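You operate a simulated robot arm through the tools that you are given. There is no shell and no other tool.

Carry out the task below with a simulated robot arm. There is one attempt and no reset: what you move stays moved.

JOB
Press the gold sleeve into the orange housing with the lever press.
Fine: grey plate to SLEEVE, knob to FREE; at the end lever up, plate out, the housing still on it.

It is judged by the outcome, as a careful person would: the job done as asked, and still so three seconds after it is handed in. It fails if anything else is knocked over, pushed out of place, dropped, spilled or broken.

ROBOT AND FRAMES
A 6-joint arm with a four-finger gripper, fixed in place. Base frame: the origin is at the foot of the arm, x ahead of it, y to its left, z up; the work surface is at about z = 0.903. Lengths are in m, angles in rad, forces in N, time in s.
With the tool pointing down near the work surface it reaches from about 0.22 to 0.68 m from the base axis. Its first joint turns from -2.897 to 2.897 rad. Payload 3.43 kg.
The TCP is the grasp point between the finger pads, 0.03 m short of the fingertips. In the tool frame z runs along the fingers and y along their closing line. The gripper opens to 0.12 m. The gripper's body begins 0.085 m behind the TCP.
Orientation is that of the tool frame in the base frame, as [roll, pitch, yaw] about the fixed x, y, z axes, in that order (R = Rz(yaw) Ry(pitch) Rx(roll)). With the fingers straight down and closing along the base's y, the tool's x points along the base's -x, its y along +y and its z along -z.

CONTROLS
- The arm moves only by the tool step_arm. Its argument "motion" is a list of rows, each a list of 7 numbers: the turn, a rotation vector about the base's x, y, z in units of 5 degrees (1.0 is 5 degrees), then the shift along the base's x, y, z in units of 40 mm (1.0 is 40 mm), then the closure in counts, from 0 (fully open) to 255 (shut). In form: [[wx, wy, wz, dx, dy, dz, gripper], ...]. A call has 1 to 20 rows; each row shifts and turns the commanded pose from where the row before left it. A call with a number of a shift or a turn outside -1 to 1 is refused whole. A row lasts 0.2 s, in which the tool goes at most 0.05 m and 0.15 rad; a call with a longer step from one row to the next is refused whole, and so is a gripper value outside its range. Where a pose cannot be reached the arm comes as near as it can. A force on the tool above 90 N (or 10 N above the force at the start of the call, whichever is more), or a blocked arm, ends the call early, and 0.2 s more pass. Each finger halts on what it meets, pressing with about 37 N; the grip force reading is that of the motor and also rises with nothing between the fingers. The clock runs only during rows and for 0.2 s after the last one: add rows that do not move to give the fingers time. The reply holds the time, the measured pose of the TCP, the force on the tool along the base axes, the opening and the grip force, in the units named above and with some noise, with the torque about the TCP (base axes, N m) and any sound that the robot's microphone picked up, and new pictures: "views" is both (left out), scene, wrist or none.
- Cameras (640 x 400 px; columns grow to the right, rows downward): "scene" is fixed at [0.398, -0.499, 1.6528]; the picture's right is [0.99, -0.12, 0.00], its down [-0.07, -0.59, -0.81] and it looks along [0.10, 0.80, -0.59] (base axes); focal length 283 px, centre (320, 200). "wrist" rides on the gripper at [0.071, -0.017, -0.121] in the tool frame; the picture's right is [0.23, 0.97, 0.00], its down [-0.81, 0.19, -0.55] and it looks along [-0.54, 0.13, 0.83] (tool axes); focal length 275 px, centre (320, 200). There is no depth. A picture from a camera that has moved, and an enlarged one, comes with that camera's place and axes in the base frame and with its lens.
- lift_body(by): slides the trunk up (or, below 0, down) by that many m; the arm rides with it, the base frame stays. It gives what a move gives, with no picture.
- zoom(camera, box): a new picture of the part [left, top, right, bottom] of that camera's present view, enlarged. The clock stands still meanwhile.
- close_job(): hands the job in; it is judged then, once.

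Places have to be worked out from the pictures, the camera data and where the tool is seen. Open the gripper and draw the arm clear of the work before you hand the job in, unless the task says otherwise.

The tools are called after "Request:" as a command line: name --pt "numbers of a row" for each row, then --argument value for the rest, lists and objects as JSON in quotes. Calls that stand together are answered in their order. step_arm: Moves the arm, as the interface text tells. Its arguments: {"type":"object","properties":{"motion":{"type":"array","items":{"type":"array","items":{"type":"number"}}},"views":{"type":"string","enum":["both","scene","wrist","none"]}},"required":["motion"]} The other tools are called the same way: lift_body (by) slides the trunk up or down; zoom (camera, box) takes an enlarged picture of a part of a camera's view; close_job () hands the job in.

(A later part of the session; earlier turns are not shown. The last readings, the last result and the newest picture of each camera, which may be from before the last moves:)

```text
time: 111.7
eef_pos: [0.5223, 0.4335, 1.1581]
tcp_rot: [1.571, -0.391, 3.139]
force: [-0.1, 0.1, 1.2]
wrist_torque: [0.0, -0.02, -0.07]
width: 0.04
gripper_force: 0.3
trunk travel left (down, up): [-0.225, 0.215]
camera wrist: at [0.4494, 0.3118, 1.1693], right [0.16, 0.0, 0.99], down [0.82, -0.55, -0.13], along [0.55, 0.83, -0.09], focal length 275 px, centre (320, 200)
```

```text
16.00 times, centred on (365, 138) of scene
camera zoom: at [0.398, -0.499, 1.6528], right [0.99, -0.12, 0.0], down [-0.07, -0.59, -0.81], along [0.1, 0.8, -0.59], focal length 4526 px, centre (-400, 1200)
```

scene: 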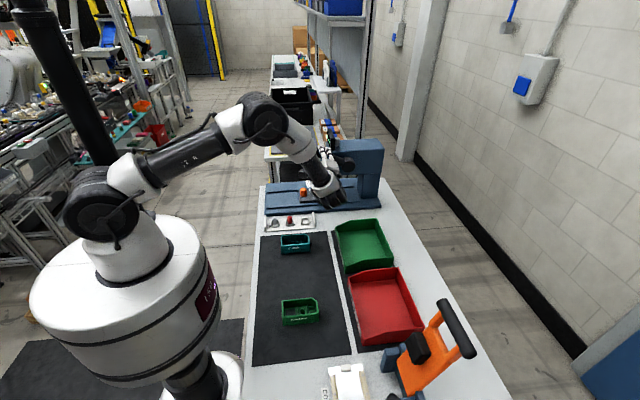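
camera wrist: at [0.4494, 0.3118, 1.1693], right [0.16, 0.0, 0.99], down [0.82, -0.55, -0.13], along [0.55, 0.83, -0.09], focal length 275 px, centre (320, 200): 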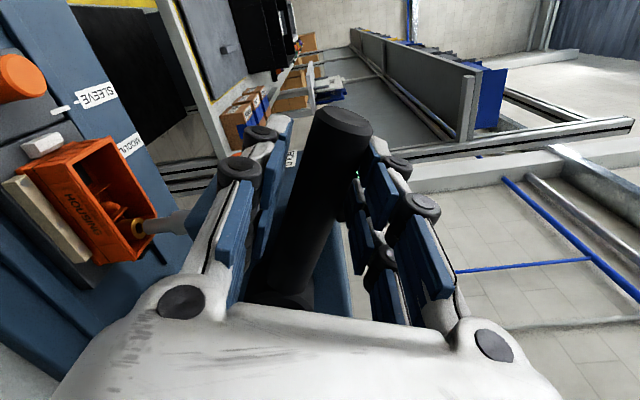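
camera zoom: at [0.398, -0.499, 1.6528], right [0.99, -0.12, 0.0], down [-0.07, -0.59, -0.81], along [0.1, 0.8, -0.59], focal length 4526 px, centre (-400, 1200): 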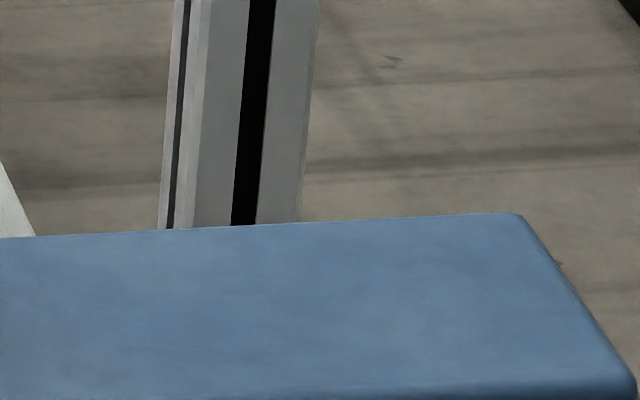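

The ram is aligned and about to touch the sleeve's top. I continue the pull in 5° steps and watch the force.

Request:
step_arm --pt "0 -1 0 -0.084 0 -0.225 172" --pt "0 -1 0 -0.064 0 -0.231 172" --pt "0 0 0 0 0 0 172" --views "wrist"

Request:
zoom --camera "wrist" --box '[20, 130, 220, 280]'

Request:
zoom --camera "scene" --box '[320, 120, 380, 170]'

```text
time: 112.5
eef_pos: [0.515, 0.4328, 1.1399]
tcp_rot: [1.572, -0.214, 3.142]
force: [0.0, 0.3, 1.5]
wrist_torque: [0.01, 0.03, -0.01]
width: 0.0398
gripper_force: 0.8
trunk travel left (down, up): [-0.225, 0.215]
camera wrist: at [0.4424, 0.3118, 1.1379], right [-0.02, 0.0, 1.0], down [0.83, -0.55, 0.01], along [0.55, 0.83, 0.01], focal length 275 px, centre (320, 200)
```

wrist: 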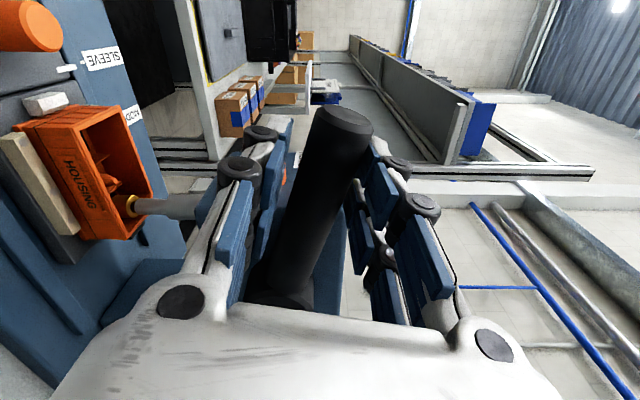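

```text
2.67 times, centred on (120, 205) of wrist
camera zoom: at [0.4424, 0.3118, 1.1379], right [-0.02, 0.0, 1.0], down [0.83, -0.55, 0.01], along [0.55, 0.83, 0.01], focal length 734 px, centre (853, 187)
```

zoom: 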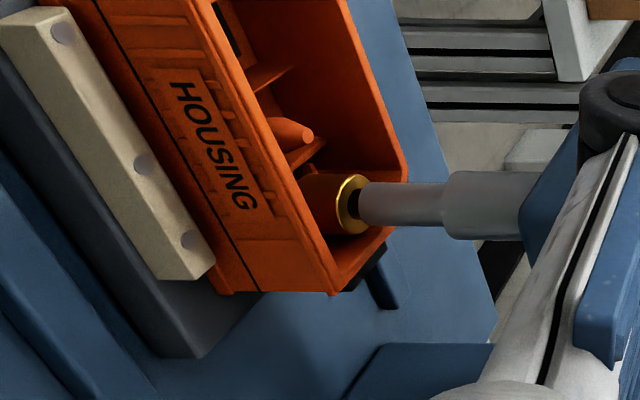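

```text
8.00 times, centred on (350, 145) of scene
camera zoom: at [0.398, -0.499, 1.6528], right [0.99, -0.12, 0.0], down [-0.07, -0.59, -0.81], along [0.1, 0.8, -0.59], focal length 2263 px, centre (80, 640)
```

zoom: 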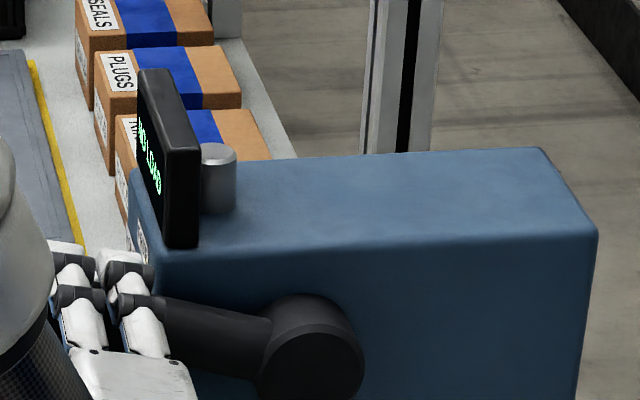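

Still NO LOAD; the ram tip is at the sleeve's face. I continue two more steps.

Request:
step_arm --pt "0 -1 0 -0.044 0 -0.236 172" --pt "0 -1 0 -0.023 0 -0.239 172" --pt "0 0 0 0 0 0 172" --views "wrist"

Request:
zoom --camera "wrist" --box '[20, 100, 220, 250]'

Request:
zoom --camera "scene" --box '[320, 120, 380, 170]'

```text
time: 113.3
eef_pos: [0.5128, 0.4325, 1.1211]
tcp_rot: [1.57, -0.04, -3.141]
force: [-2.0, -0.3, 1.8]
wrist_torque: [-0.01, 0.02, -0.03]
width: 0.04
gripper_force: 1.1
trunk travel left (down, up): [-0.225, 0.215]
camera wrist: at [0.4407, 0.3112, 1.1066], right [-0.19, 0.0, 0.98], down [0.82, -0.55, 0.16], along [0.54, 0.83, 0.11], focal length 275 px, centre (320, 200)
```

wrist: 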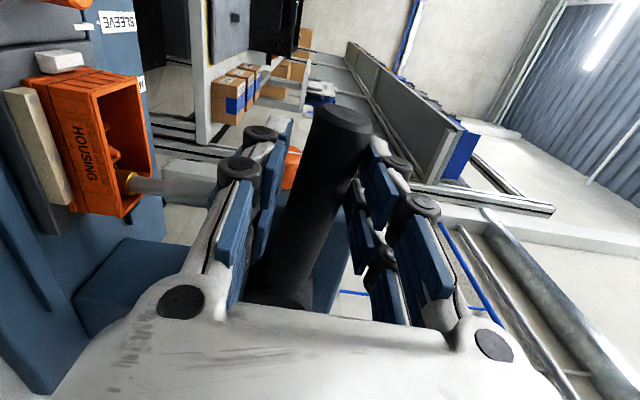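

```text
2.67 times, centred on (120, 175) of wrist
camera zoom: at [0.4407, 0.3112, 1.1066], right [-0.19, 0.0, 0.98], down [0.82, -0.55, 0.16], along [0.54, 0.83, 0.11], focal length 734 px, centre (853, 267)
```

zoom: 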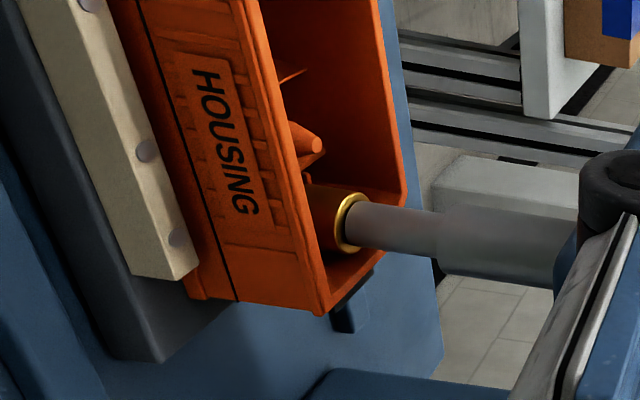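

```text
8.00 times, centred on (350, 145) of scene
camera zoom: at [0.398, -0.499, 1.6528], right [0.99, -0.12, 0.0], down [-0.07, -0.59, -0.81], along [0.1, 0.8, -0.59], focal length 2263 px, centre (80, 640)
```

zoom: 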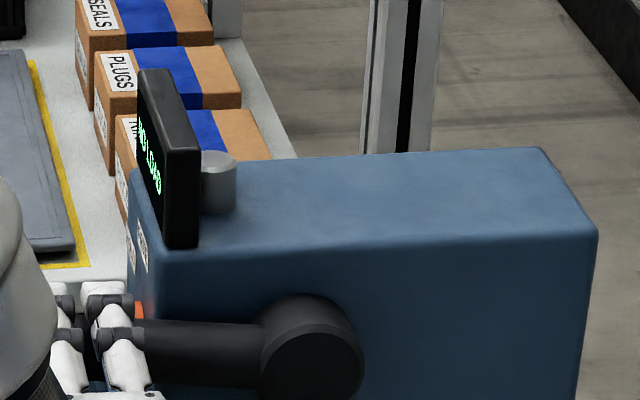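

Lever is about horizontal, ram on the sleeve's face, force still small. I continue the arc downward.

Request:
step_arm --pt "0 -1 0 -0.002 0 -0.24 172" --pt "0 -1 0 0.019 0 -0.239 172" --pt "0 0 0 0 0 0 172" --views "wrist"

Request:
zoom --camera "wrist" --box '[20, 100, 220, 250]'

Request:
zoom --camera "scene" --box '[320, 120, 380, 170]'

```text
time: 114.1
eef_pos: [0.5147, 0.4336, 1.1023]
tcp_rot: [1.568, 0.134, 3.14]
force: [0.1, 0.5, 1.1]
wrist_torque: [-0.01, 0.02, -0.01]
width: 0.0401
gripper_force: 0.6
trunk travel left (down, up): [-0.225, 0.215]
camera wrist: at [0.445, 0.3116, 1.0758], right [-0.36, 0.0, 0.93], down [0.78, -0.55, 0.3], along [0.52, 0.83, 0.2], focal length 275 px, centre (320, 200)
```

wrist: 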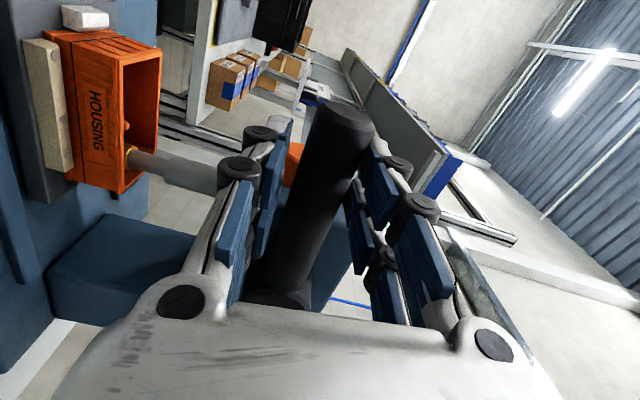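

```text
2.67 times, centred on (120, 175) of wrist
camera zoom: at [0.445, 0.3116, 1.0758], right [-0.36, 0.0, 0.93], down [0.78, -0.55, 0.3], along [0.52, 0.83, 0.2], focal length 734 px, centre (853, 267)
```

zoom: 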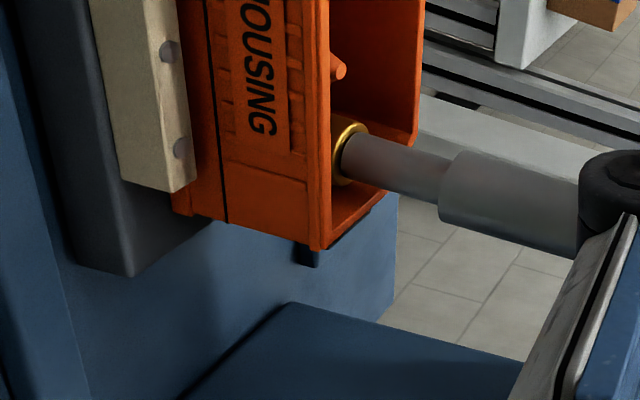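

```text
8.00 times, centred on (350, 145) of scene
camera zoom: at [0.398, -0.499, 1.6528], right [0.99, -0.12, 0.0], down [-0.07, -0.59, -0.81], along [0.1, 0.8, -0.59], focal length 2263 px, centre (80, 640)
```

zoom: 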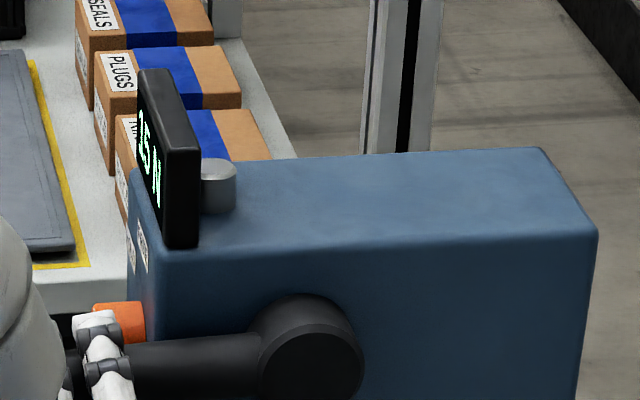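

The load display has come alive (reads about 25 N). I press on, one 5° step at a time.

Request:
step_arm --pt "0 -1 0 0.04 0 -0.237 172" --pt "0 0 0 0 0 0 172" --views "wrist"

Request:
zoom --camera "wrist" --box '[20, 70, 220, 220]'

Request:
zoom --camera "scene" --box '[330, 125, 360, 150]'

```text
time: 114.7
eef_pos: [0.5149, 0.4341, 1.0968]
tcp_rot: [1.565, 0.224, 3.139]
force: [3.6, 6.0, 19.7]
wrist_torque: [0.2, 0.68, -0.09]
width: 0.0488
gripper_force: 8.4
trunk travel left (down, up): [-0.225, 0.215]
camera wrist: at [0.4498, 0.3122, 1.0623], right [-0.44, 0.0, 0.9], down [0.75, -0.56, 0.36], along [0.5, 0.83, 0.25], focal length 275 px, centre (320, 200)
```

wrist: 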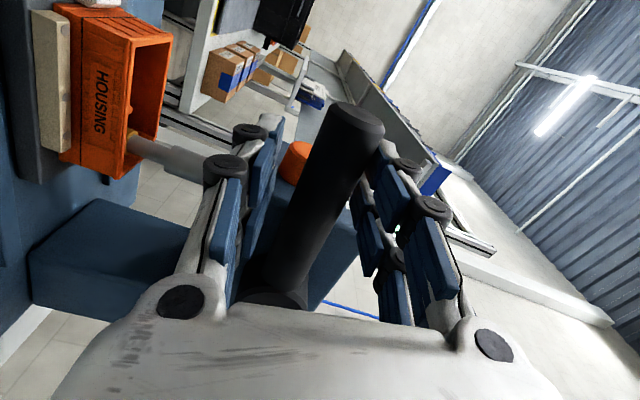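

```text
2.67 times, centred on (120, 145) of wrist
camera zoom: at [0.4498, 0.3122, 1.0623], right [-0.44, 0.0, 0.9], down [0.75, -0.56, 0.36], along [0.5, 0.83, 0.25], focal length 734 px, centre (853, 347)
```

zoom: 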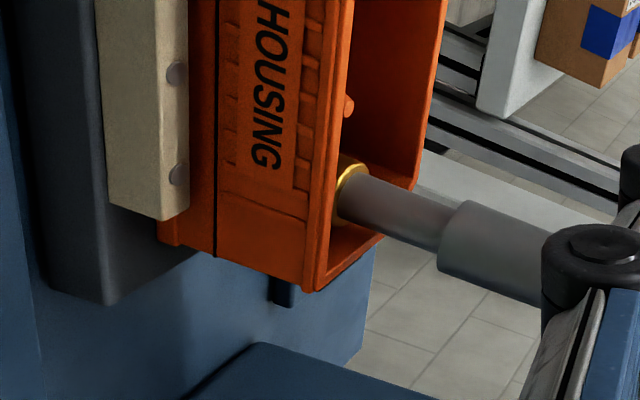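

```text
16.00 times, centred on (345, 138) of scene
camera zoom: at [0.398, -0.499, 1.6528], right [0.99, -0.12, 0.0], down [-0.07, -0.59, -0.81], along [0.1, 0.8, -0.59], focal length 4526 px, centre (-80, 1200)
```

zoom: 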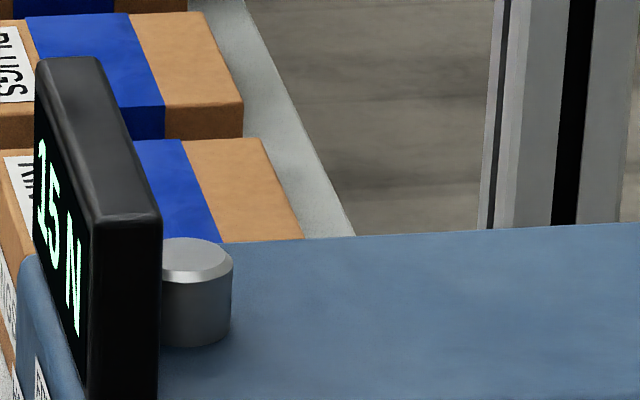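

The load is rising (Fz ≈ 20 N at the tool), and the fingers were forced open slightly (0.049 m). I zoom on the display to read the load.

Request:
zoom --camera "scene" --box '[330, 127, 342, 150]'

Request:
zoom --camera "scene" --box '[300, 120, 390, 220]'

```text
16.00 times, centred on (336, 138) of scene
camera zoom: at [0.398, -0.499, 1.6528], right [0.99, -0.12, 0.0], down [-0.07, -0.59, -0.81], along [0.1, 0.8, -0.59], focal length 4526 px, centre (64, 1184)
```

zoom: 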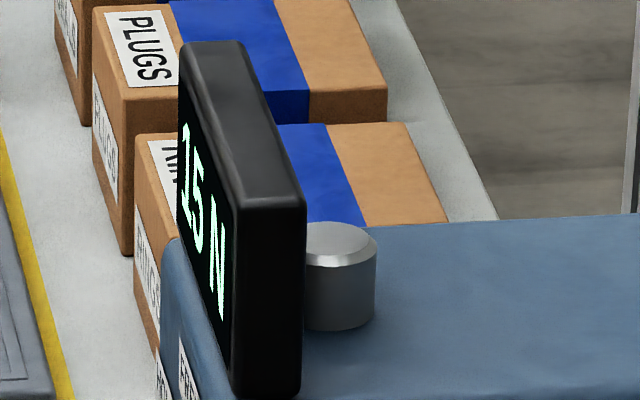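

```text
4.00 times, centred on (345, 170) of scene
camera zoom: at [0.398, -0.499, 1.6528], right [0.99, -0.12, 0.0], down [-0.07, -0.59, -0.81], along [0.1, 0.8, -0.59], focal length 1132 px, centre (220, 320)
```

zoom: 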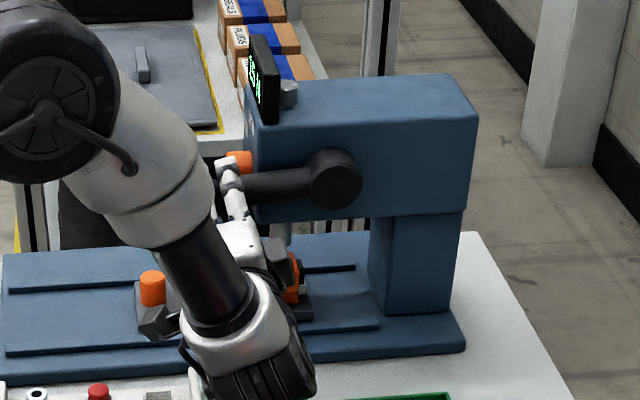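

The finger actuator yields under load, so straddling can't give a strong press. I'll back off in −y, roll the tool so its rigid side edge pushes, and close the fingers.

Request:
step_arm --pt "0 0 0 0 0 0.1 150" --pt "0 0 0 0 0 0.1 90" --pt "0 0 0 0 0 0 90" --pt "0 0 0 0 -0.4 0 90" --pt "0 0 0 0 -0.8 0 90" --pt "0 0 0 0 -0.8 0 90" --pt "0 0 0 0 -0.8 0 90" --pt "0 0 0 0 0 0 90" --views "both"

Request:
zoom --camera "scene" --box '[300, 120, 390, 220]'

Request:
zoom --camera "wrist" --box '[80, 60, 400, 280]'

```text
time: 116.5
eef_pos: [0.5162, 0.3215, 1.0993]
tcp_rot: [1.569, 0.22, -3.14]
force: [-0.1, 0.4, 0.0]
wrist_torque: [-0.02, -0.01, -0.01]
width: 0.0777
gripper_force: 0.1
trunk travel left (down, up): [-0.225, 0.215]
camera wrist: at [0.4504, 0.2, 1.0669], right [-0.44, 0.0, 0.9], down [0.75, -0.55, 0.36], along [0.5, 0.83, 0.24], focal length 275 px, centre (320, 200)
```

scene: 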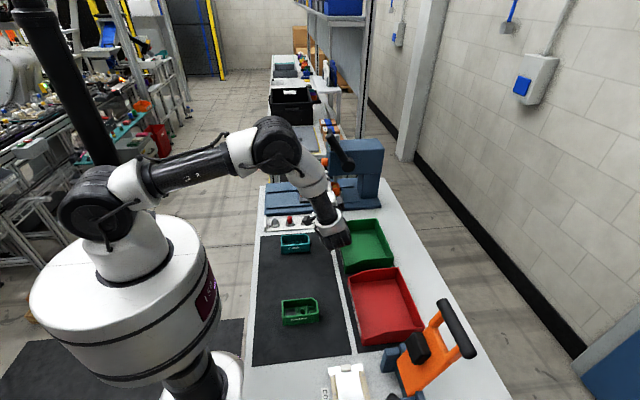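
wrist: 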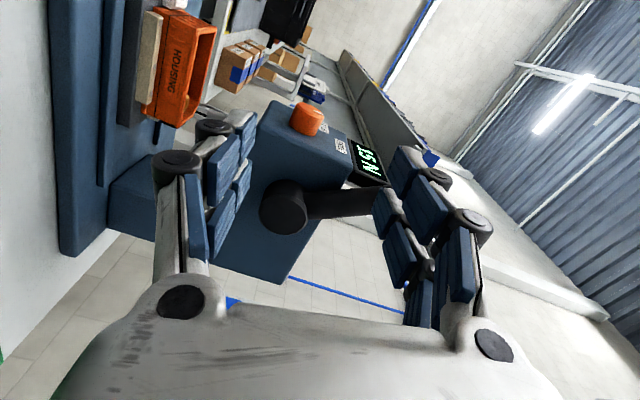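

```text
4.00 times, centred on (345, 170) of scene
camera zoom: at [0.398, -0.499, 1.6528], right [0.99, -0.12, 0.0], down [-0.07, -0.59, -0.81], along [0.1, 0.8, -0.59], focal length 1132 px, centre (220, 320)
```

zoom: 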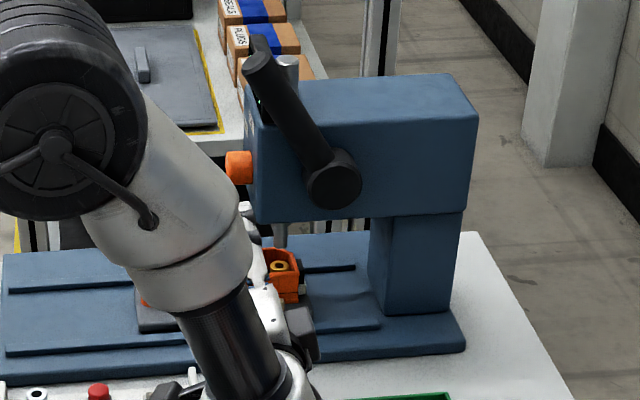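

```text
1.82 times, centred on (240, 170) of wrist
camera zoom: at [0.4504, 0.2, 1.0669], right [-0.44, 0.0, 0.9], down [0.75, -0.55, 0.36], along [0.5, 0.83, 0.24], focal length 500 px, centre (466, 254)
```

zoom: 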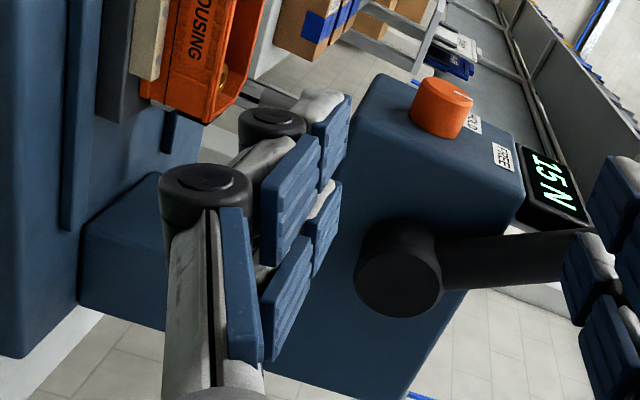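

The lever springs back up by itself, and the display keeps a reading. I zoom on it and on the sleeve.

Request:
zoom --camera "wrist" --box '[335, 125, 405, 195]'

Request:
zoom --camera "wrist" --box '[130, 10, 240, 130]'

Request:
zoom --camera "scene" --box '[350, 172, 385, 200]'

```text
5.71 times, centred on (370, 160) of wrist
camera zoom: at [0.4504, 0.2, 1.0669], right [-0.44, 0.0, 0.9], down [0.75, -0.55, 0.36], along [0.5, 0.83, 0.24], focal length 1573 px, centre (34, 429)
```

zoom: 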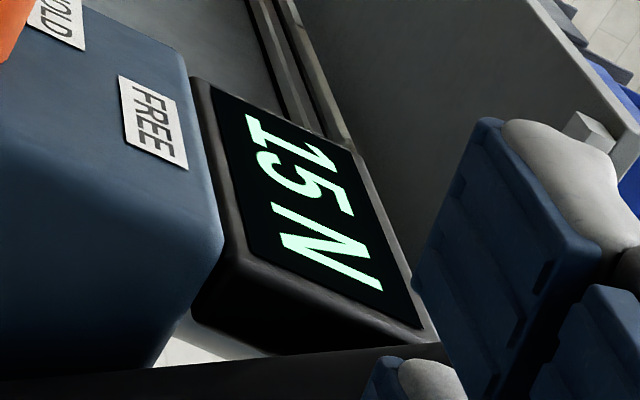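

```text
3.33 times, centred on (185, 70) of wrist
camera zoom: at [0.4504, 0.2, 1.0669], right [-0.44, 0.0, 0.9], down [0.75, -0.55, 0.36], along [0.5, 0.83, 0.24], focal length 918 px, centre (770, 633)
```

zoom: 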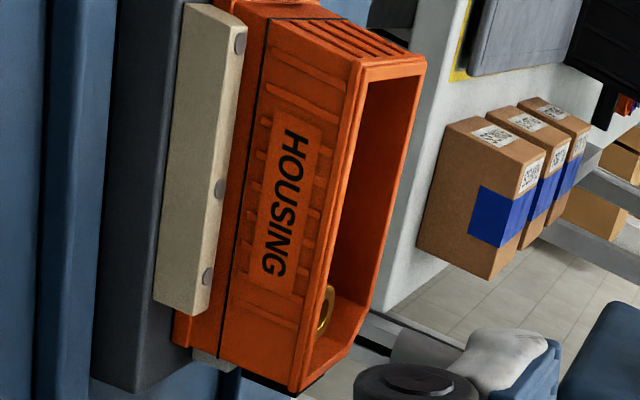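

```text
14.29 times, centred on (368, 186) of scene
camera zoom: at [0.398, -0.499, 1.6528], right [0.99, -0.12, 0.0], down [-0.07, -0.59, -0.81], along [0.1, 0.8, -0.59], focal length 4041 px, centre (-359, 400)
```

zoom: 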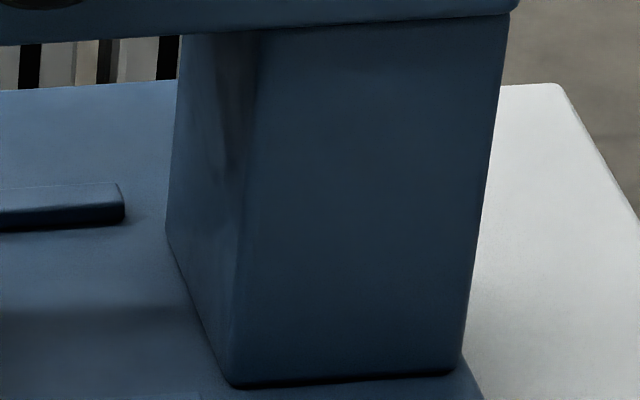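

The peak shown is only 15 N, so a firmer push is needed. With the fingers closed I'll push with the rigid side of the finger block: I move to the upper side of the lever and roll to suit.

Request:
step_arm --pt "0 -0.65 0 0.35 0 0.6 200" --pt "0 -0.65 0 0.35 0 0.6 255" --pt "0 -0.65 0 0.35 0 0.6 255" --pt "0 -0.65 0 0.35 0 0.6 255" --pt "0 -0.65 0 0.35 0 0.6 255" --pt "0 -0.65 0 0.36 0 0.6 255" --pt "0 0 0 0 0 0 255" --pt "0 0 0 0 0 0 255" --views "both"

Request:
zoom --camera "wrist" --box '[120, 40, 440, 280]'

Request:
zoom --camera "scene" --box '[275, 170, 335, 210]'

```text
time: 118.3
eef_pos: [0.6, 0.3211, 1.2445]
tcp_rot: [1.569, 0.561, -3.141]
force: [-0.3, 0.1, 0.4]
wrist_torque: [0.01, 0.0, 0.02]
width: 0.0003
gripper_force: 33.7
trunk travel left (down, up): [-0.225, 0.215]
camera wrist: at [0.5476, 0.1992, 1.192], right [-0.71, 0.0, 0.7], down [0.58, -0.55, 0.59], along [0.39, 0.83, 0.39], focal length 275 px, centre (320, 200)
```

scene: 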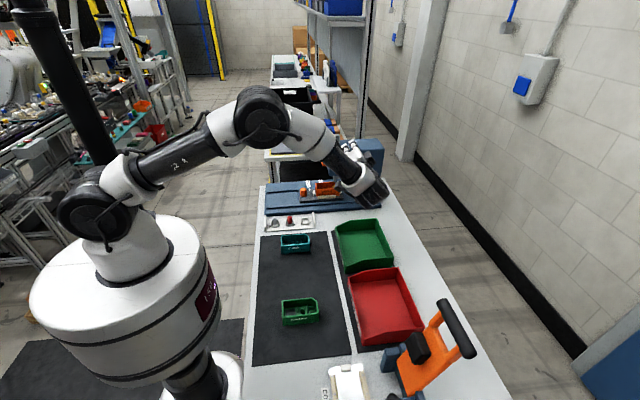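
wrist: 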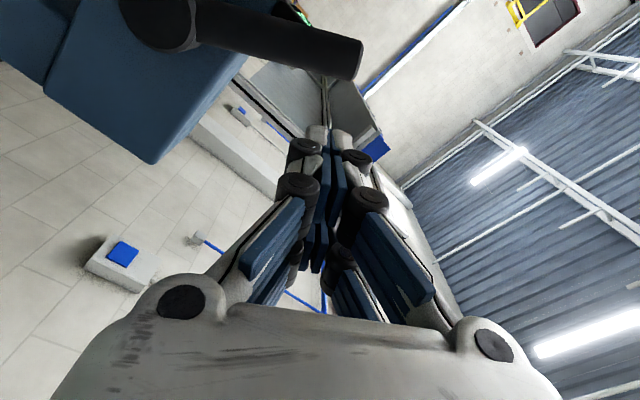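

```text
1.67 times, centred on (280, 160) of wrist
camera zoom: at [0.5476, 0.1992, 1.192], right [-0.71, 0.0, 0.7], down [0.58, -0.55, 0.59], along [0.39, 0.83, 0.39], focal length 459 px, centre (387, 267)
```

zoom: 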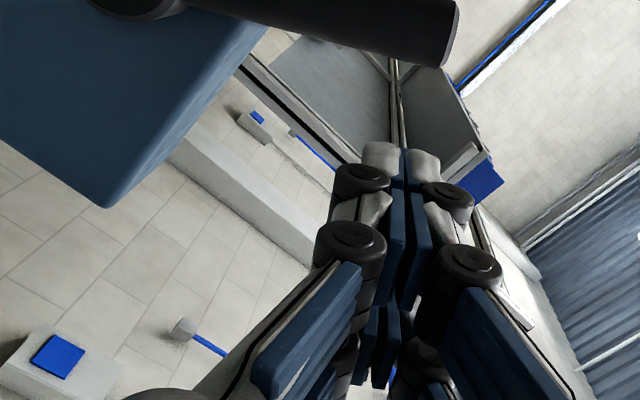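

```text
10.00 times, centred on (305, 190) of scene
camera zoom: at [0.398, -0.499, 1.6528], right [0.99, -0.12, 0.0], down [-0.07, -0.59, -0.81], along [0.1, 0.8, -0.59], focal length 2829 px, centre (470, 300)
```

zoom: 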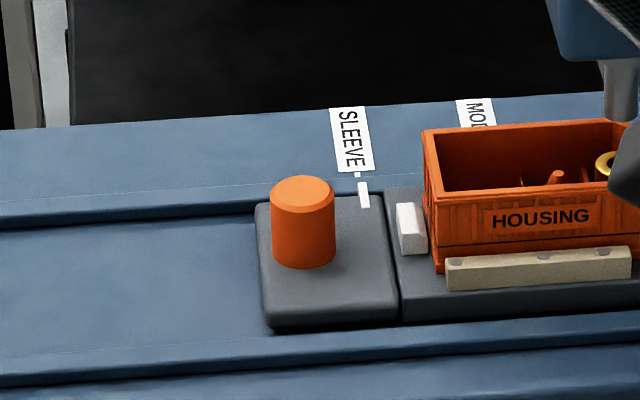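

Closed block is on the upper side of the lever with ~10 mm gap. I advance +y to y≈0.433 beside the lever.

Request:
step_arm --pt "0 0 0 0 0.5 0 255" --pt "0 0 0 0 0.7 0 255" --pt "0 0 0 0 0.7 0 255" --pt "0 0 0 0 0.5 0 255" --pt "0 0 0 0 0.3 0 255" --pt "0 0 0 0 0.1 0 255" --pt "0 0 0 0 0 0 255" --views "both"

Request:
zoom --camera "wrist" --box '[120, 40, 440, 280]'

Request:
zoom --camera "scene" --box '[300, 120, 390, 220]'

```text
time: 119.9
eef_pos: [0.6005, 0.4338, 1.2448]
tcp_rot: [1.568, 0.561, -3.14]
force: [0.3, -0.2, -0.7]
wrist_torque: [-0.03, 0.01, -0.02]
width: 0.0
gripper_force: 33.2
trunk travel left (down, up): [-0.225, 0.215]
camera wrist: at [0.5487, 0.3121, 1.1913], right [-0.71, 0.0, 0.7], down [0.59, -0.55, 0.59], along [0.39, 0.83, 0.39], focal length 275 px, centre (320, 200)
```

scene: 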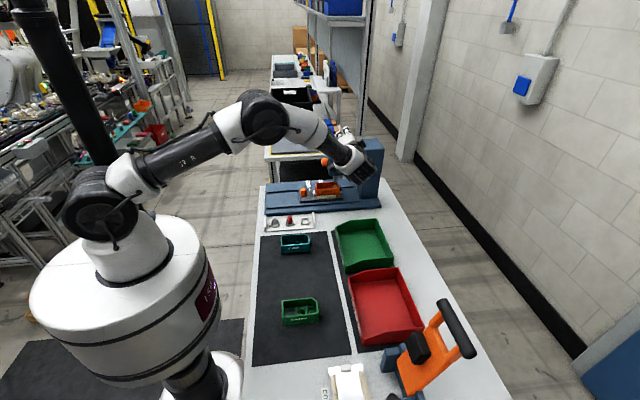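
wrist: 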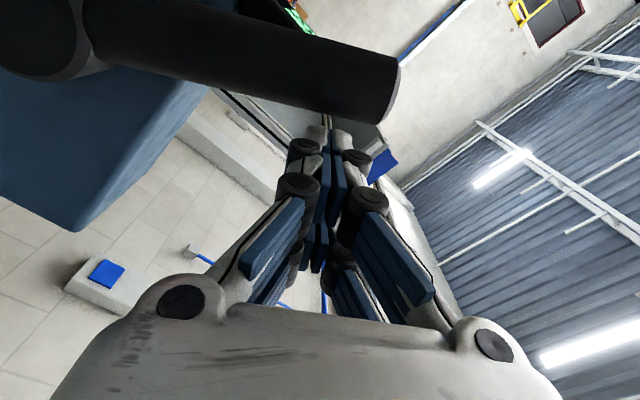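

```text
1.67 times, centred on (280, 160) of wrist
camera zoom: at [0.5487, 0.3121, 1.1913], right [-0.71, 0.0, 0.7], down [0.59, -0.55, 0.59], along [0.39, 0.83, 0.39], focal length 459 px, centre (387, 267)
```

zoom: 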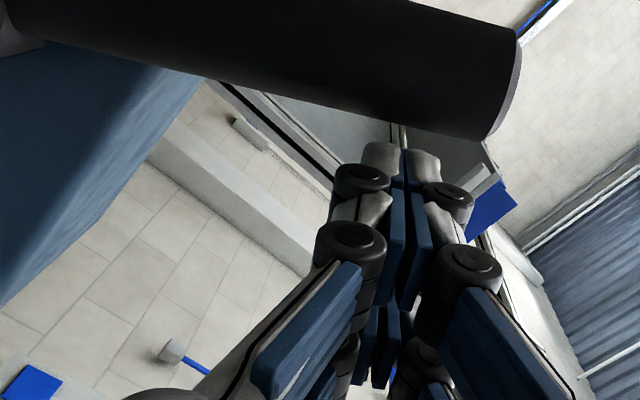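

```text
4.00 times, centred on (345, 170) of scene
camera zoom: at [0.398, -0.499, 1.6528], right [0.99, -0.12, 0.0], down [-0.07, -0.59, -0.81], along [0.1, 0.8, -0.59], focal length 1132 px, centre (220, 320)
```

zoom: 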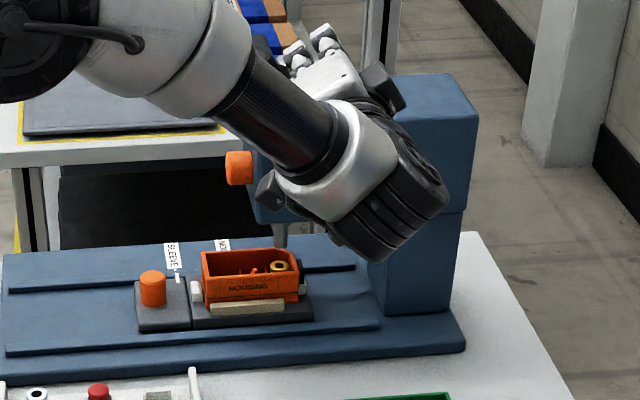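

I now push the lever along its arc, rotating the tool with it, first through ~35°.

Request:
step_arm --pt "0 -1 0 -0.284 0 -0.065 255" --pt "0 -1 0 -0.277 0 -0.089 255" --pt "0 -1 0 -0.268 0 -0.1135 255" --pt "0 -1 0 -0.257 0 -0.136 255" --pt "0 -1 0 -0.245 0 -0.158 255" --pt "0 -1 0 -0.23 0 -0.179 255" --pt "0 -1 0 -0.213 0 -0.198 255" --pt "0 -1 0 -0.195 0 -0.216 255" --pt "0 0 0 0 0 0 255" --views "both"

Request:
zoom --camera "scene" --box '[300, 120, 390, 220]'

```text
time: 121.9
eef_pos: [0.5203, 0.4337, 1.1976]
tcp_rot: [1.567, 1.259, 3.14]
force: [0.9, -0.6, 1.0]
wrist_torque: [0.04, 0.0, -0.01]
width: 0.0001
gripper_force: 33.5
trunk travel left (down, up): [-0.225, 0.215]
camera wrist: at [0.5145, 0.3125, 1.1244], right [-1.0, 0.0, 0.08], down [0.07, -0.55, 0.83], along [0.04, 0.83, 0.55], focal length 275 px, centre (320, 200)
```

scene: 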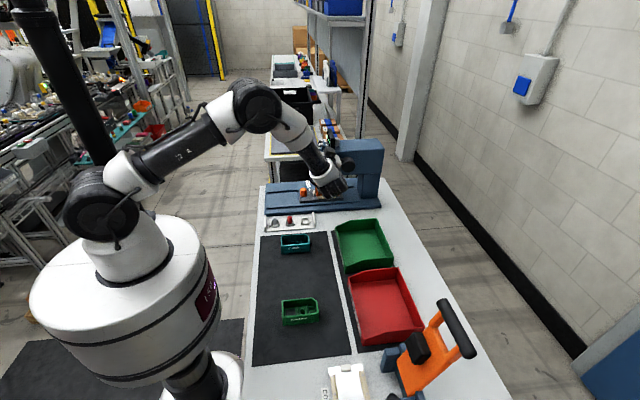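
wrist: 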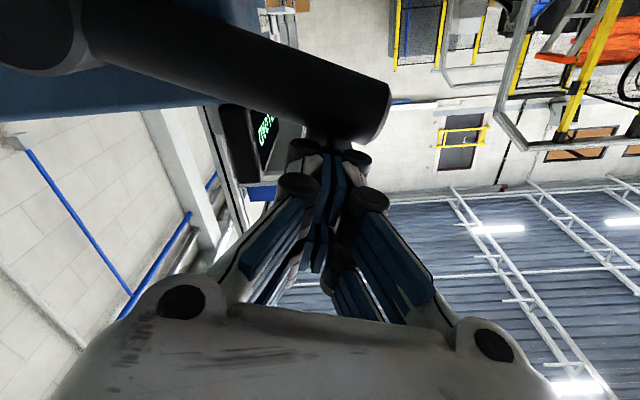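

```text
4.00 times, centred on (345, 170) of scene
camera zoom: at [0.398, -0.499, 1.6528], right [0.99, -0.12, 0.0], down [-0.07, -0.59, -0.81], along [0.1, 0.8, -0.59], focal length 1132 px, centre (220, 320)
```

zoom: 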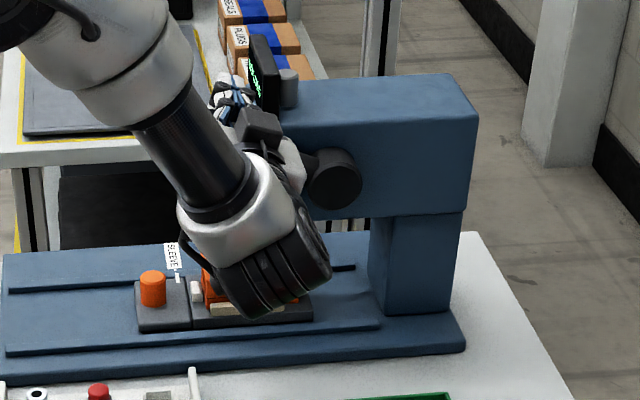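

The lever follows with ~1 N. I read the display in the wrist view and continue the arc by 20°.

Request:
zoom --camera "wrist" --box '[210, 90, 310, 190]'

Request:
step_arm --pt "0 -1 0 -0.176 0 -0.232 255" --pt "0 -1 0 -0.155 0 -0.247 255" --pt "0 -1 0 -0.1325 0 -0.259 255" --pt "0 -1 0 -0.11 0 -0.27 255" --pt "0 0 0 0 0 0 255" --views "wrist"

Request:
zoom --camera "wrist" --box '[160, 70, 320, 200]'

Request:
zoom --camera "scene" --box '[300, 120, 390, 220]'

```text
4.00 times, centred on (260, 140) of wrist
camera zoom: at [0.5145, 0.3125, 1.1244], right [-1.0, 0.0, 0.08], down [0.07, -0.55, 0.83], along [0.04, 0.83, 0.55], focal length 1101 px, centre (560, 440)
```

zoom: 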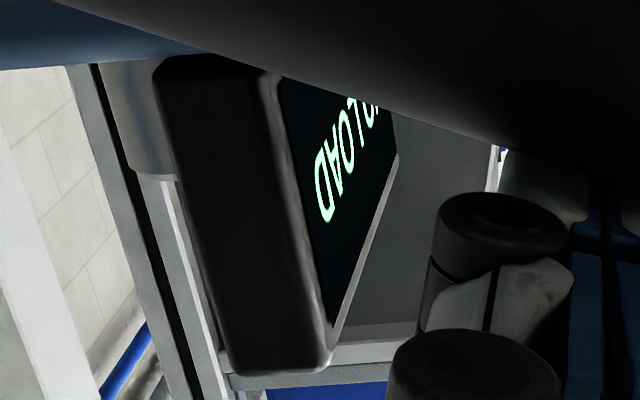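

```text
time: 123.1
eef_pos: [0.4995, 0.4345, 1.1575]
tcp_rot: [-1.561, 1.532, 0.01]
force: [0.1, 0.2, 1.5]
wrist_torque: [-0.01, 0.02, -0.01]
width: 0.0
gripper_force: 33.0
trunk travel left (down, up): [-0.225, 0.215]
camera wrist: at [0.5179, 0.3121, 1.0859], right [-0.96, 0.0, -0.27], down [-0.22, -0.55, 0.8], along [-0.15, 0.83, 0.53], focal length 275 px, centre (320, 200)
```

wrist: 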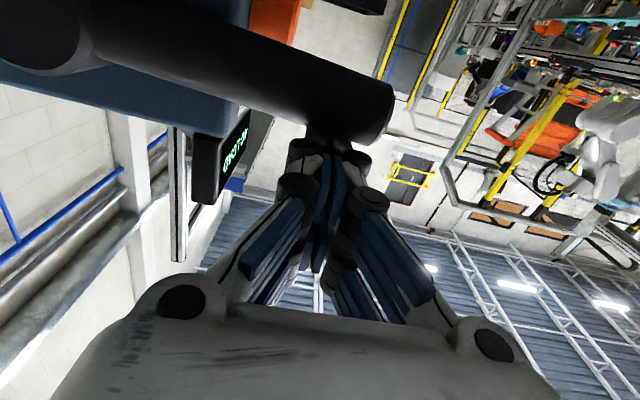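

```text
3.08 times, centred on (240, 135) of wrist
camera zoom: at [0.5179, 0.3121, 1.0859], right [-0.96, 0.0, -0.27], down [-0.22, -0.55, 0.8], along [-0.15, 0.83, 0.53], focal length 847 px, centre (566, 400)
```

zoom: 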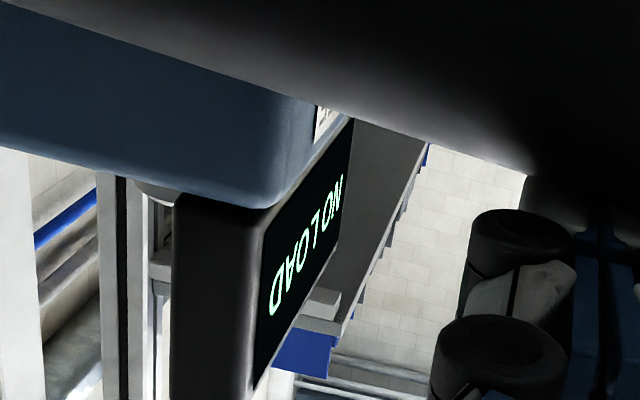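

```text
4.00 times, centred on (345, 170) of scene
camera zoom: at [0.398, -0.499, 1.6528], right [0.99, -0.12, 0.0], down [-0.07, -0.59, -0.81], along [0.1, 0.8, -0.59], focal length 1132 px, centre (220, 320)
```

zoom: 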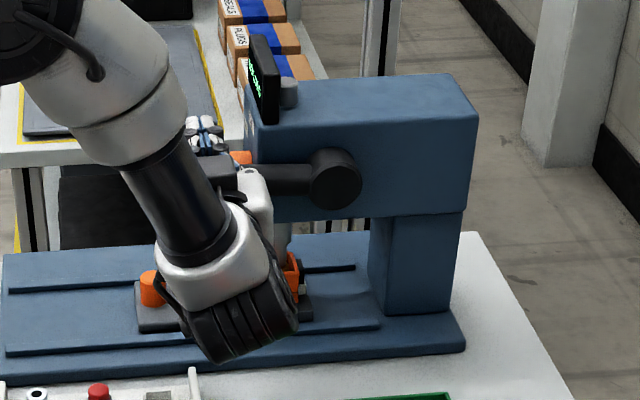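

Lever is near horizontal, display reset to NO LOAD. I push further down in single steps, without more rotation, watching the force.

Request:
step_arm --pt "0 0 0 -0.06 0 -0.25 255" --pt "0 0 0 0 0 0 255" --views "wrist"

Request:
zoom --camera "wrist" --box '[160, 70, 320, 220]'

```text
time: 123.7
eef_pos: [0.4964, 0.4326, 1.1475]
tcp_rot: [-1.556, 1.534, 0.014]
force: [-0.4, -0.5, 1.7]
wrist_torque: [0.04, -0.01, 0.0]
width: 0.0002
gripper_force: 33.8
trunk travel left (down, up): [-0.225, 0.215]
camera wrist: at [0.5156, 0.3118, 1.0759], right [-0.96, 0.0, -0.27], down [-0.22, -0.55, 0.8], along [-0.15, 0.83, 0.53], focal length 275 px, centre (320, 200)
```

wrist: 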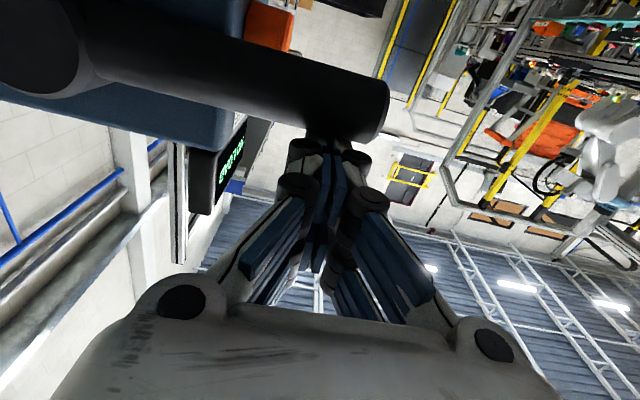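

```text
2.67 times, centred on (240, 145) of wrist
camera zoom: at [0.5156, 0.3118, 1.0759], right [-0.96, 0.0, -0.27], down [-0.22, -0.55, 0.8], along [-0.15, 0.83, 0.53], focal length 734 px, centre (533, 347)
```

zoom: 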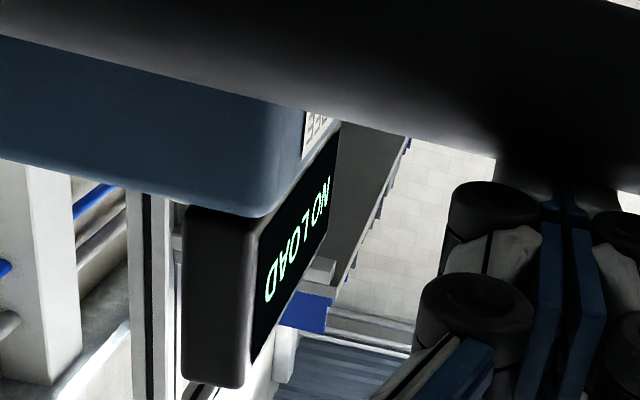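

Request:
step_arm --pt "0 0 0 0 0 -0.2 255" --pt "0 0 0 0 0 0 255" --views "wrist"

Request:
zoom --camera "wrist" --box '[160, 70, 320, 220]'

```text
time: 124.3
eef_pos: [0.4957, 0.433, 1.1409]
tcp_rot: [-1.53, 1.534, 0.04]
force: [1.0, 1.2, 4.0]
wrist_torque: [0.06, -0.06, -0.02]
width: 0.0001
gripper_force: 33.1
trunk travel left (down, up): [-0.225, 0.215]
camera wrist: at [0.515, 0.3118, 1.0688], right [-0.96, 0.0, -0.27], down [-0.22, -0.55, 0.8], along [-0.15, 0.83, 0.53], focal length 275 px, centre (320, 200)
```

wrist: 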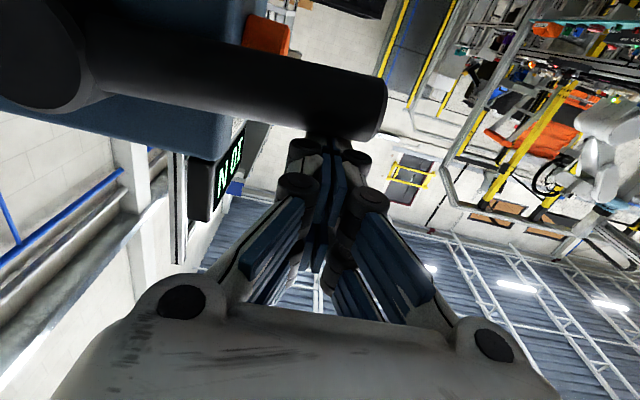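

```text
2.67 times, centred on (240, 145) of wrist
camera zoom: at [0.515, 0.3118, 1.0688], right [-0.96, 0.0, -0.27], down [-0.22, -0.55, 0.8], along [-0.15, 0.83, 0.53], focal length 734 px, centre (533, 347)
```

zoom: 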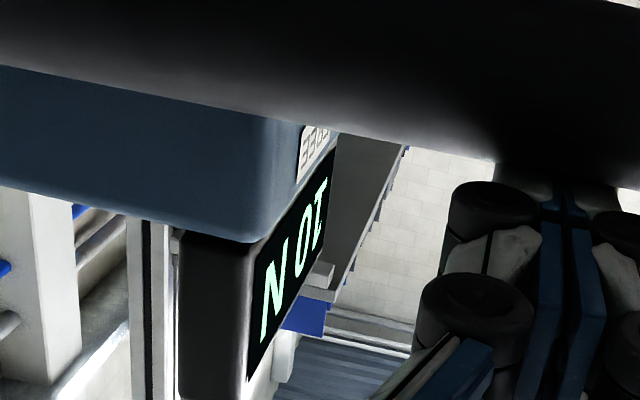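

The display now reads 10 N with 4 N at the tool. I keep pressing in small steps with feedback.

Request:
step_arm --pt "0 0 0 0 0 -0.1 255" --pt "0 0 0 0 0 -0.1 255" --pt "0 0 0 0 0 0 255" --views "wrist"

Request:
zoom --camera "wrist" --box '[160, 70, 320, 220]'

```text
time: 125.1
eef_pos: [0.4947, 0.4329, 1.1399]
tcp_rot: [-1.273, 1.523, 0.301]
force: [2.1, 8.0, 38.0]
wrist_torque: [0.86, -0.31, 0.04]
width: 0.0062
gripper_force: 33.4
trunk travel left (down, up): [-0.225, 0.215]
camera wrist: at [0.5154, 0.3124, 1.0657], right [-0.96, 0.0, -0.27], down [-0.23, -0.56, 0.79], along [-0.15, 0.83, 0.54], focal length 275 px, centre (320, 200)
```

wrist: 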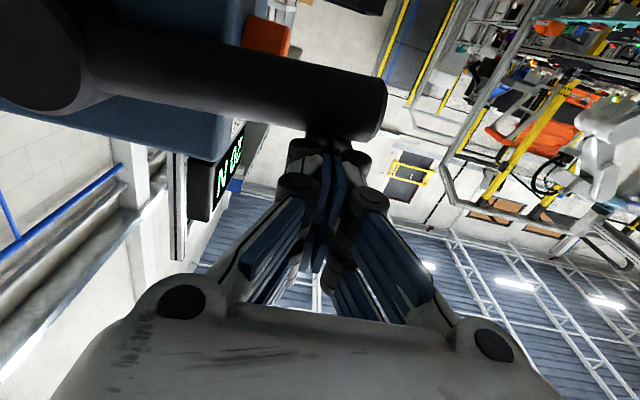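

```text
2.67 times, centred on (240, 145) of wrist
camera zoom: at [0.5154, 0.3124, 1.0657], right [-0.96, 0.0, -0.27], down [-0.23, -0.56, 0.79], along [-0.15, 0.83, 0.54], focal length 734 px, centre (533, 347)
```

zoom: 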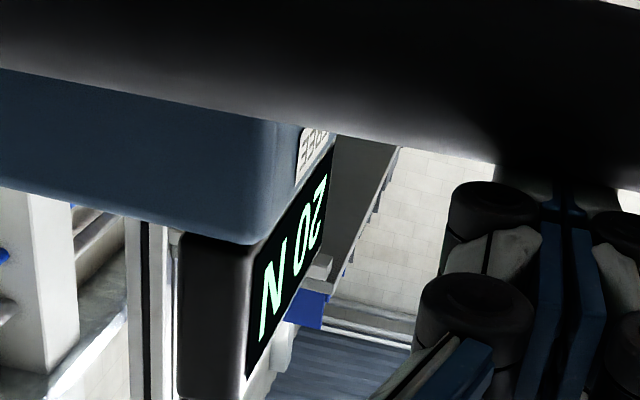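

Display 20 N at 38 N tool force, with almost no further travel. I press harder in steps to see whether it moves or the load grows.

Request:
step_arm --pt "0 0 0 0 0 -0.08 255" --pt "0 0 0 0 0 -0.08 255" --pt "0 0 0 0 0 0 255" --views "wrist"

Request:
zoom --camera "wrist" --box '[160, 70, 320, 220]'

Request:
zoom --camera "scene" --box '[300, 120, 390, 220]'

```text
time: 125.9
eef_pos: [0.4948, 0.4325, 1.1384]
tcp_rot: [-1.137, 1.514, 0.44]
force: [-0.3, 7.3, 55.0]
wrist_torque: [1.14, -0.31, -0.04]
width: 0.006
gripper_force: 33.4
trunk travel left (down, up): [-0.225, 0.215]
camera wrist: at [0.516, 0.3129, 1.0638], right [-0.96, 0.0, -0.28], down [-0.23, -0.57, 0.79], along [-0.16, 0.82, 0.55], focal length 275 px, centre (320, 200)
```

wrist: 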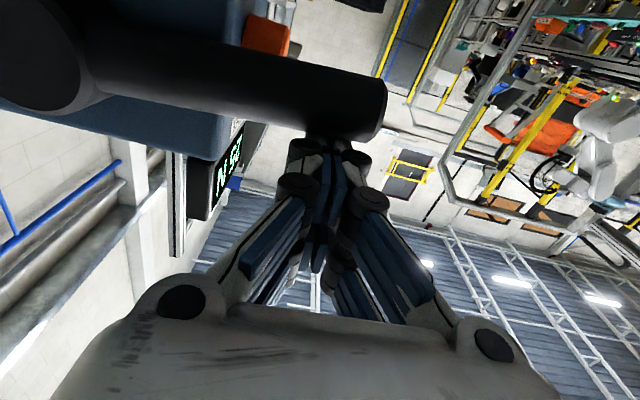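

```text
2.67 times, centred on (240, 145) of wrist
camera zoom: at [0.516, 0.3129, 1.0638], right [-0.96, 0.0, -0.28], down [-0.23, -0.57, 0.79], along [-0.16, 0.82, 0.55], focal length 734 px, centre (533, 347)
```

zoom: 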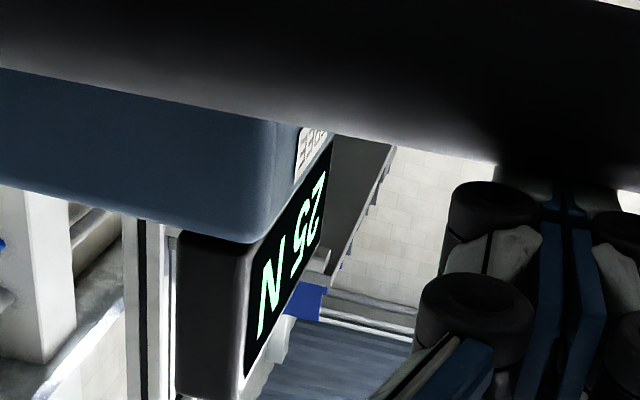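

```text
4.00 times, centred on (345, 170) of scene
camera zoom: at [0.398, -0.499, 1.6528], right [0.99, -0.12, 0.0], down [-0.07, -0.59, -0.81], along [0.1, 0.8, -0.59], focal length 1132 px, centre (220, 320)
```

zoom: 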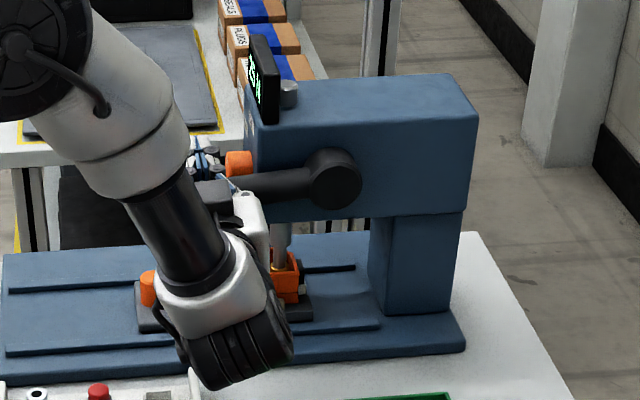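

Now 25 N displayed at 55 N on the lever, travel nearly nil — the lever seems at the end of its stroke. I zoom in on the ram and sleeve while it is pressed.

Request:
zoom --camera "scene" --box '[355, 165, 385, 195]'

Request:
zoom --camera "scene" --box '[350, 130, 375, 150]'

```text
13.33 times, centred on (370, 180) of scene
camera zoom: at [0.398, -0.499, 1.6528], right [0.99, -0.12, 0.0], down [-0.07, -0.59, -0.81], along [0.1, 0.8, -0.59], focal length 3772 px, centre (-347, 467)
```

zoom: 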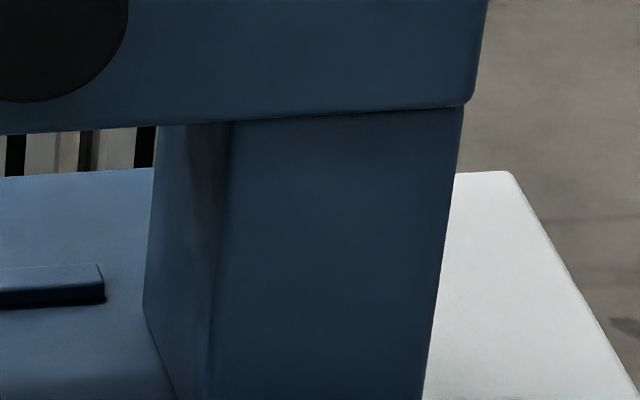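

```text
16.00 times, centred on (362, 140) of scene
camera zoom: at [0.398, -0.499, 1.6528], right [0.99, -0.12, 0.0], down [-0.07, -0.59, -0.81], along [0.1, 0.8, -0.59], focal length 4526 px, centre (-360, 1160)
```

zoom: 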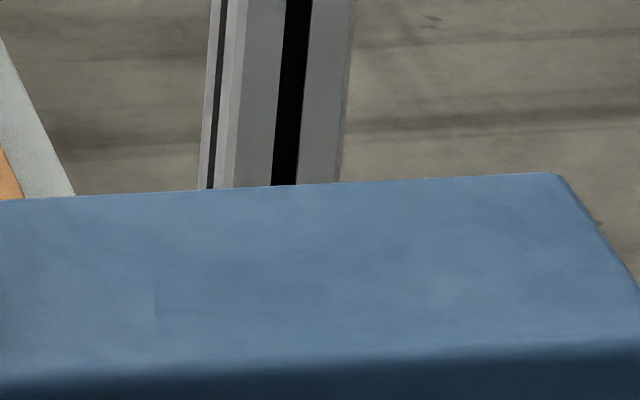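

Request:
zoom --camera "scene" --box '[324, 172, 350, 198]'

Request:
zoom --camera "scene" --box '[325, 128, 355, 150]'

```text
15.38 times, centred on (337, 185) of scene
camera zoom: at [0.398, -0.499, 1.6528], right [0.99, -0.12, 0.0], down [-0.07, -0.59, -0.81], along [0.1, 0.8, -0.59], focal length 4352 px, centre (58, 431)
```

zoom: 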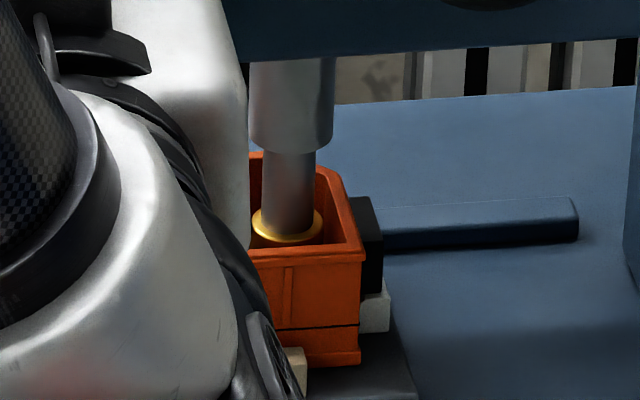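

```text
16.00 times, centred on (340, 139) of scene
camera zoom: at [0.398, -0.499, 1.6528], right [0.99, -0.12, 0.0], down [-0.07, -0.59, -0.81], along [0.1, 0.8, -0.59], focal length 4526 px, centre (0, 1176)
```

zoom: 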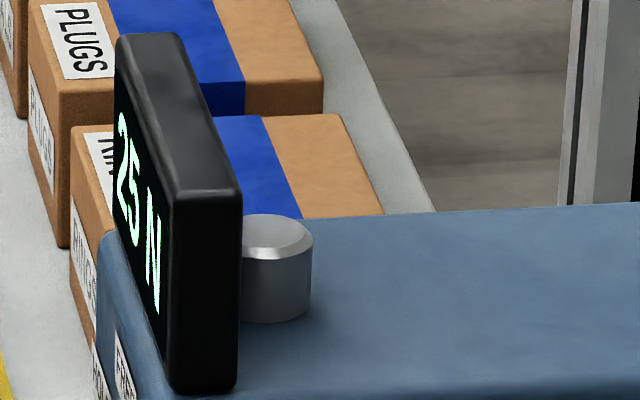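

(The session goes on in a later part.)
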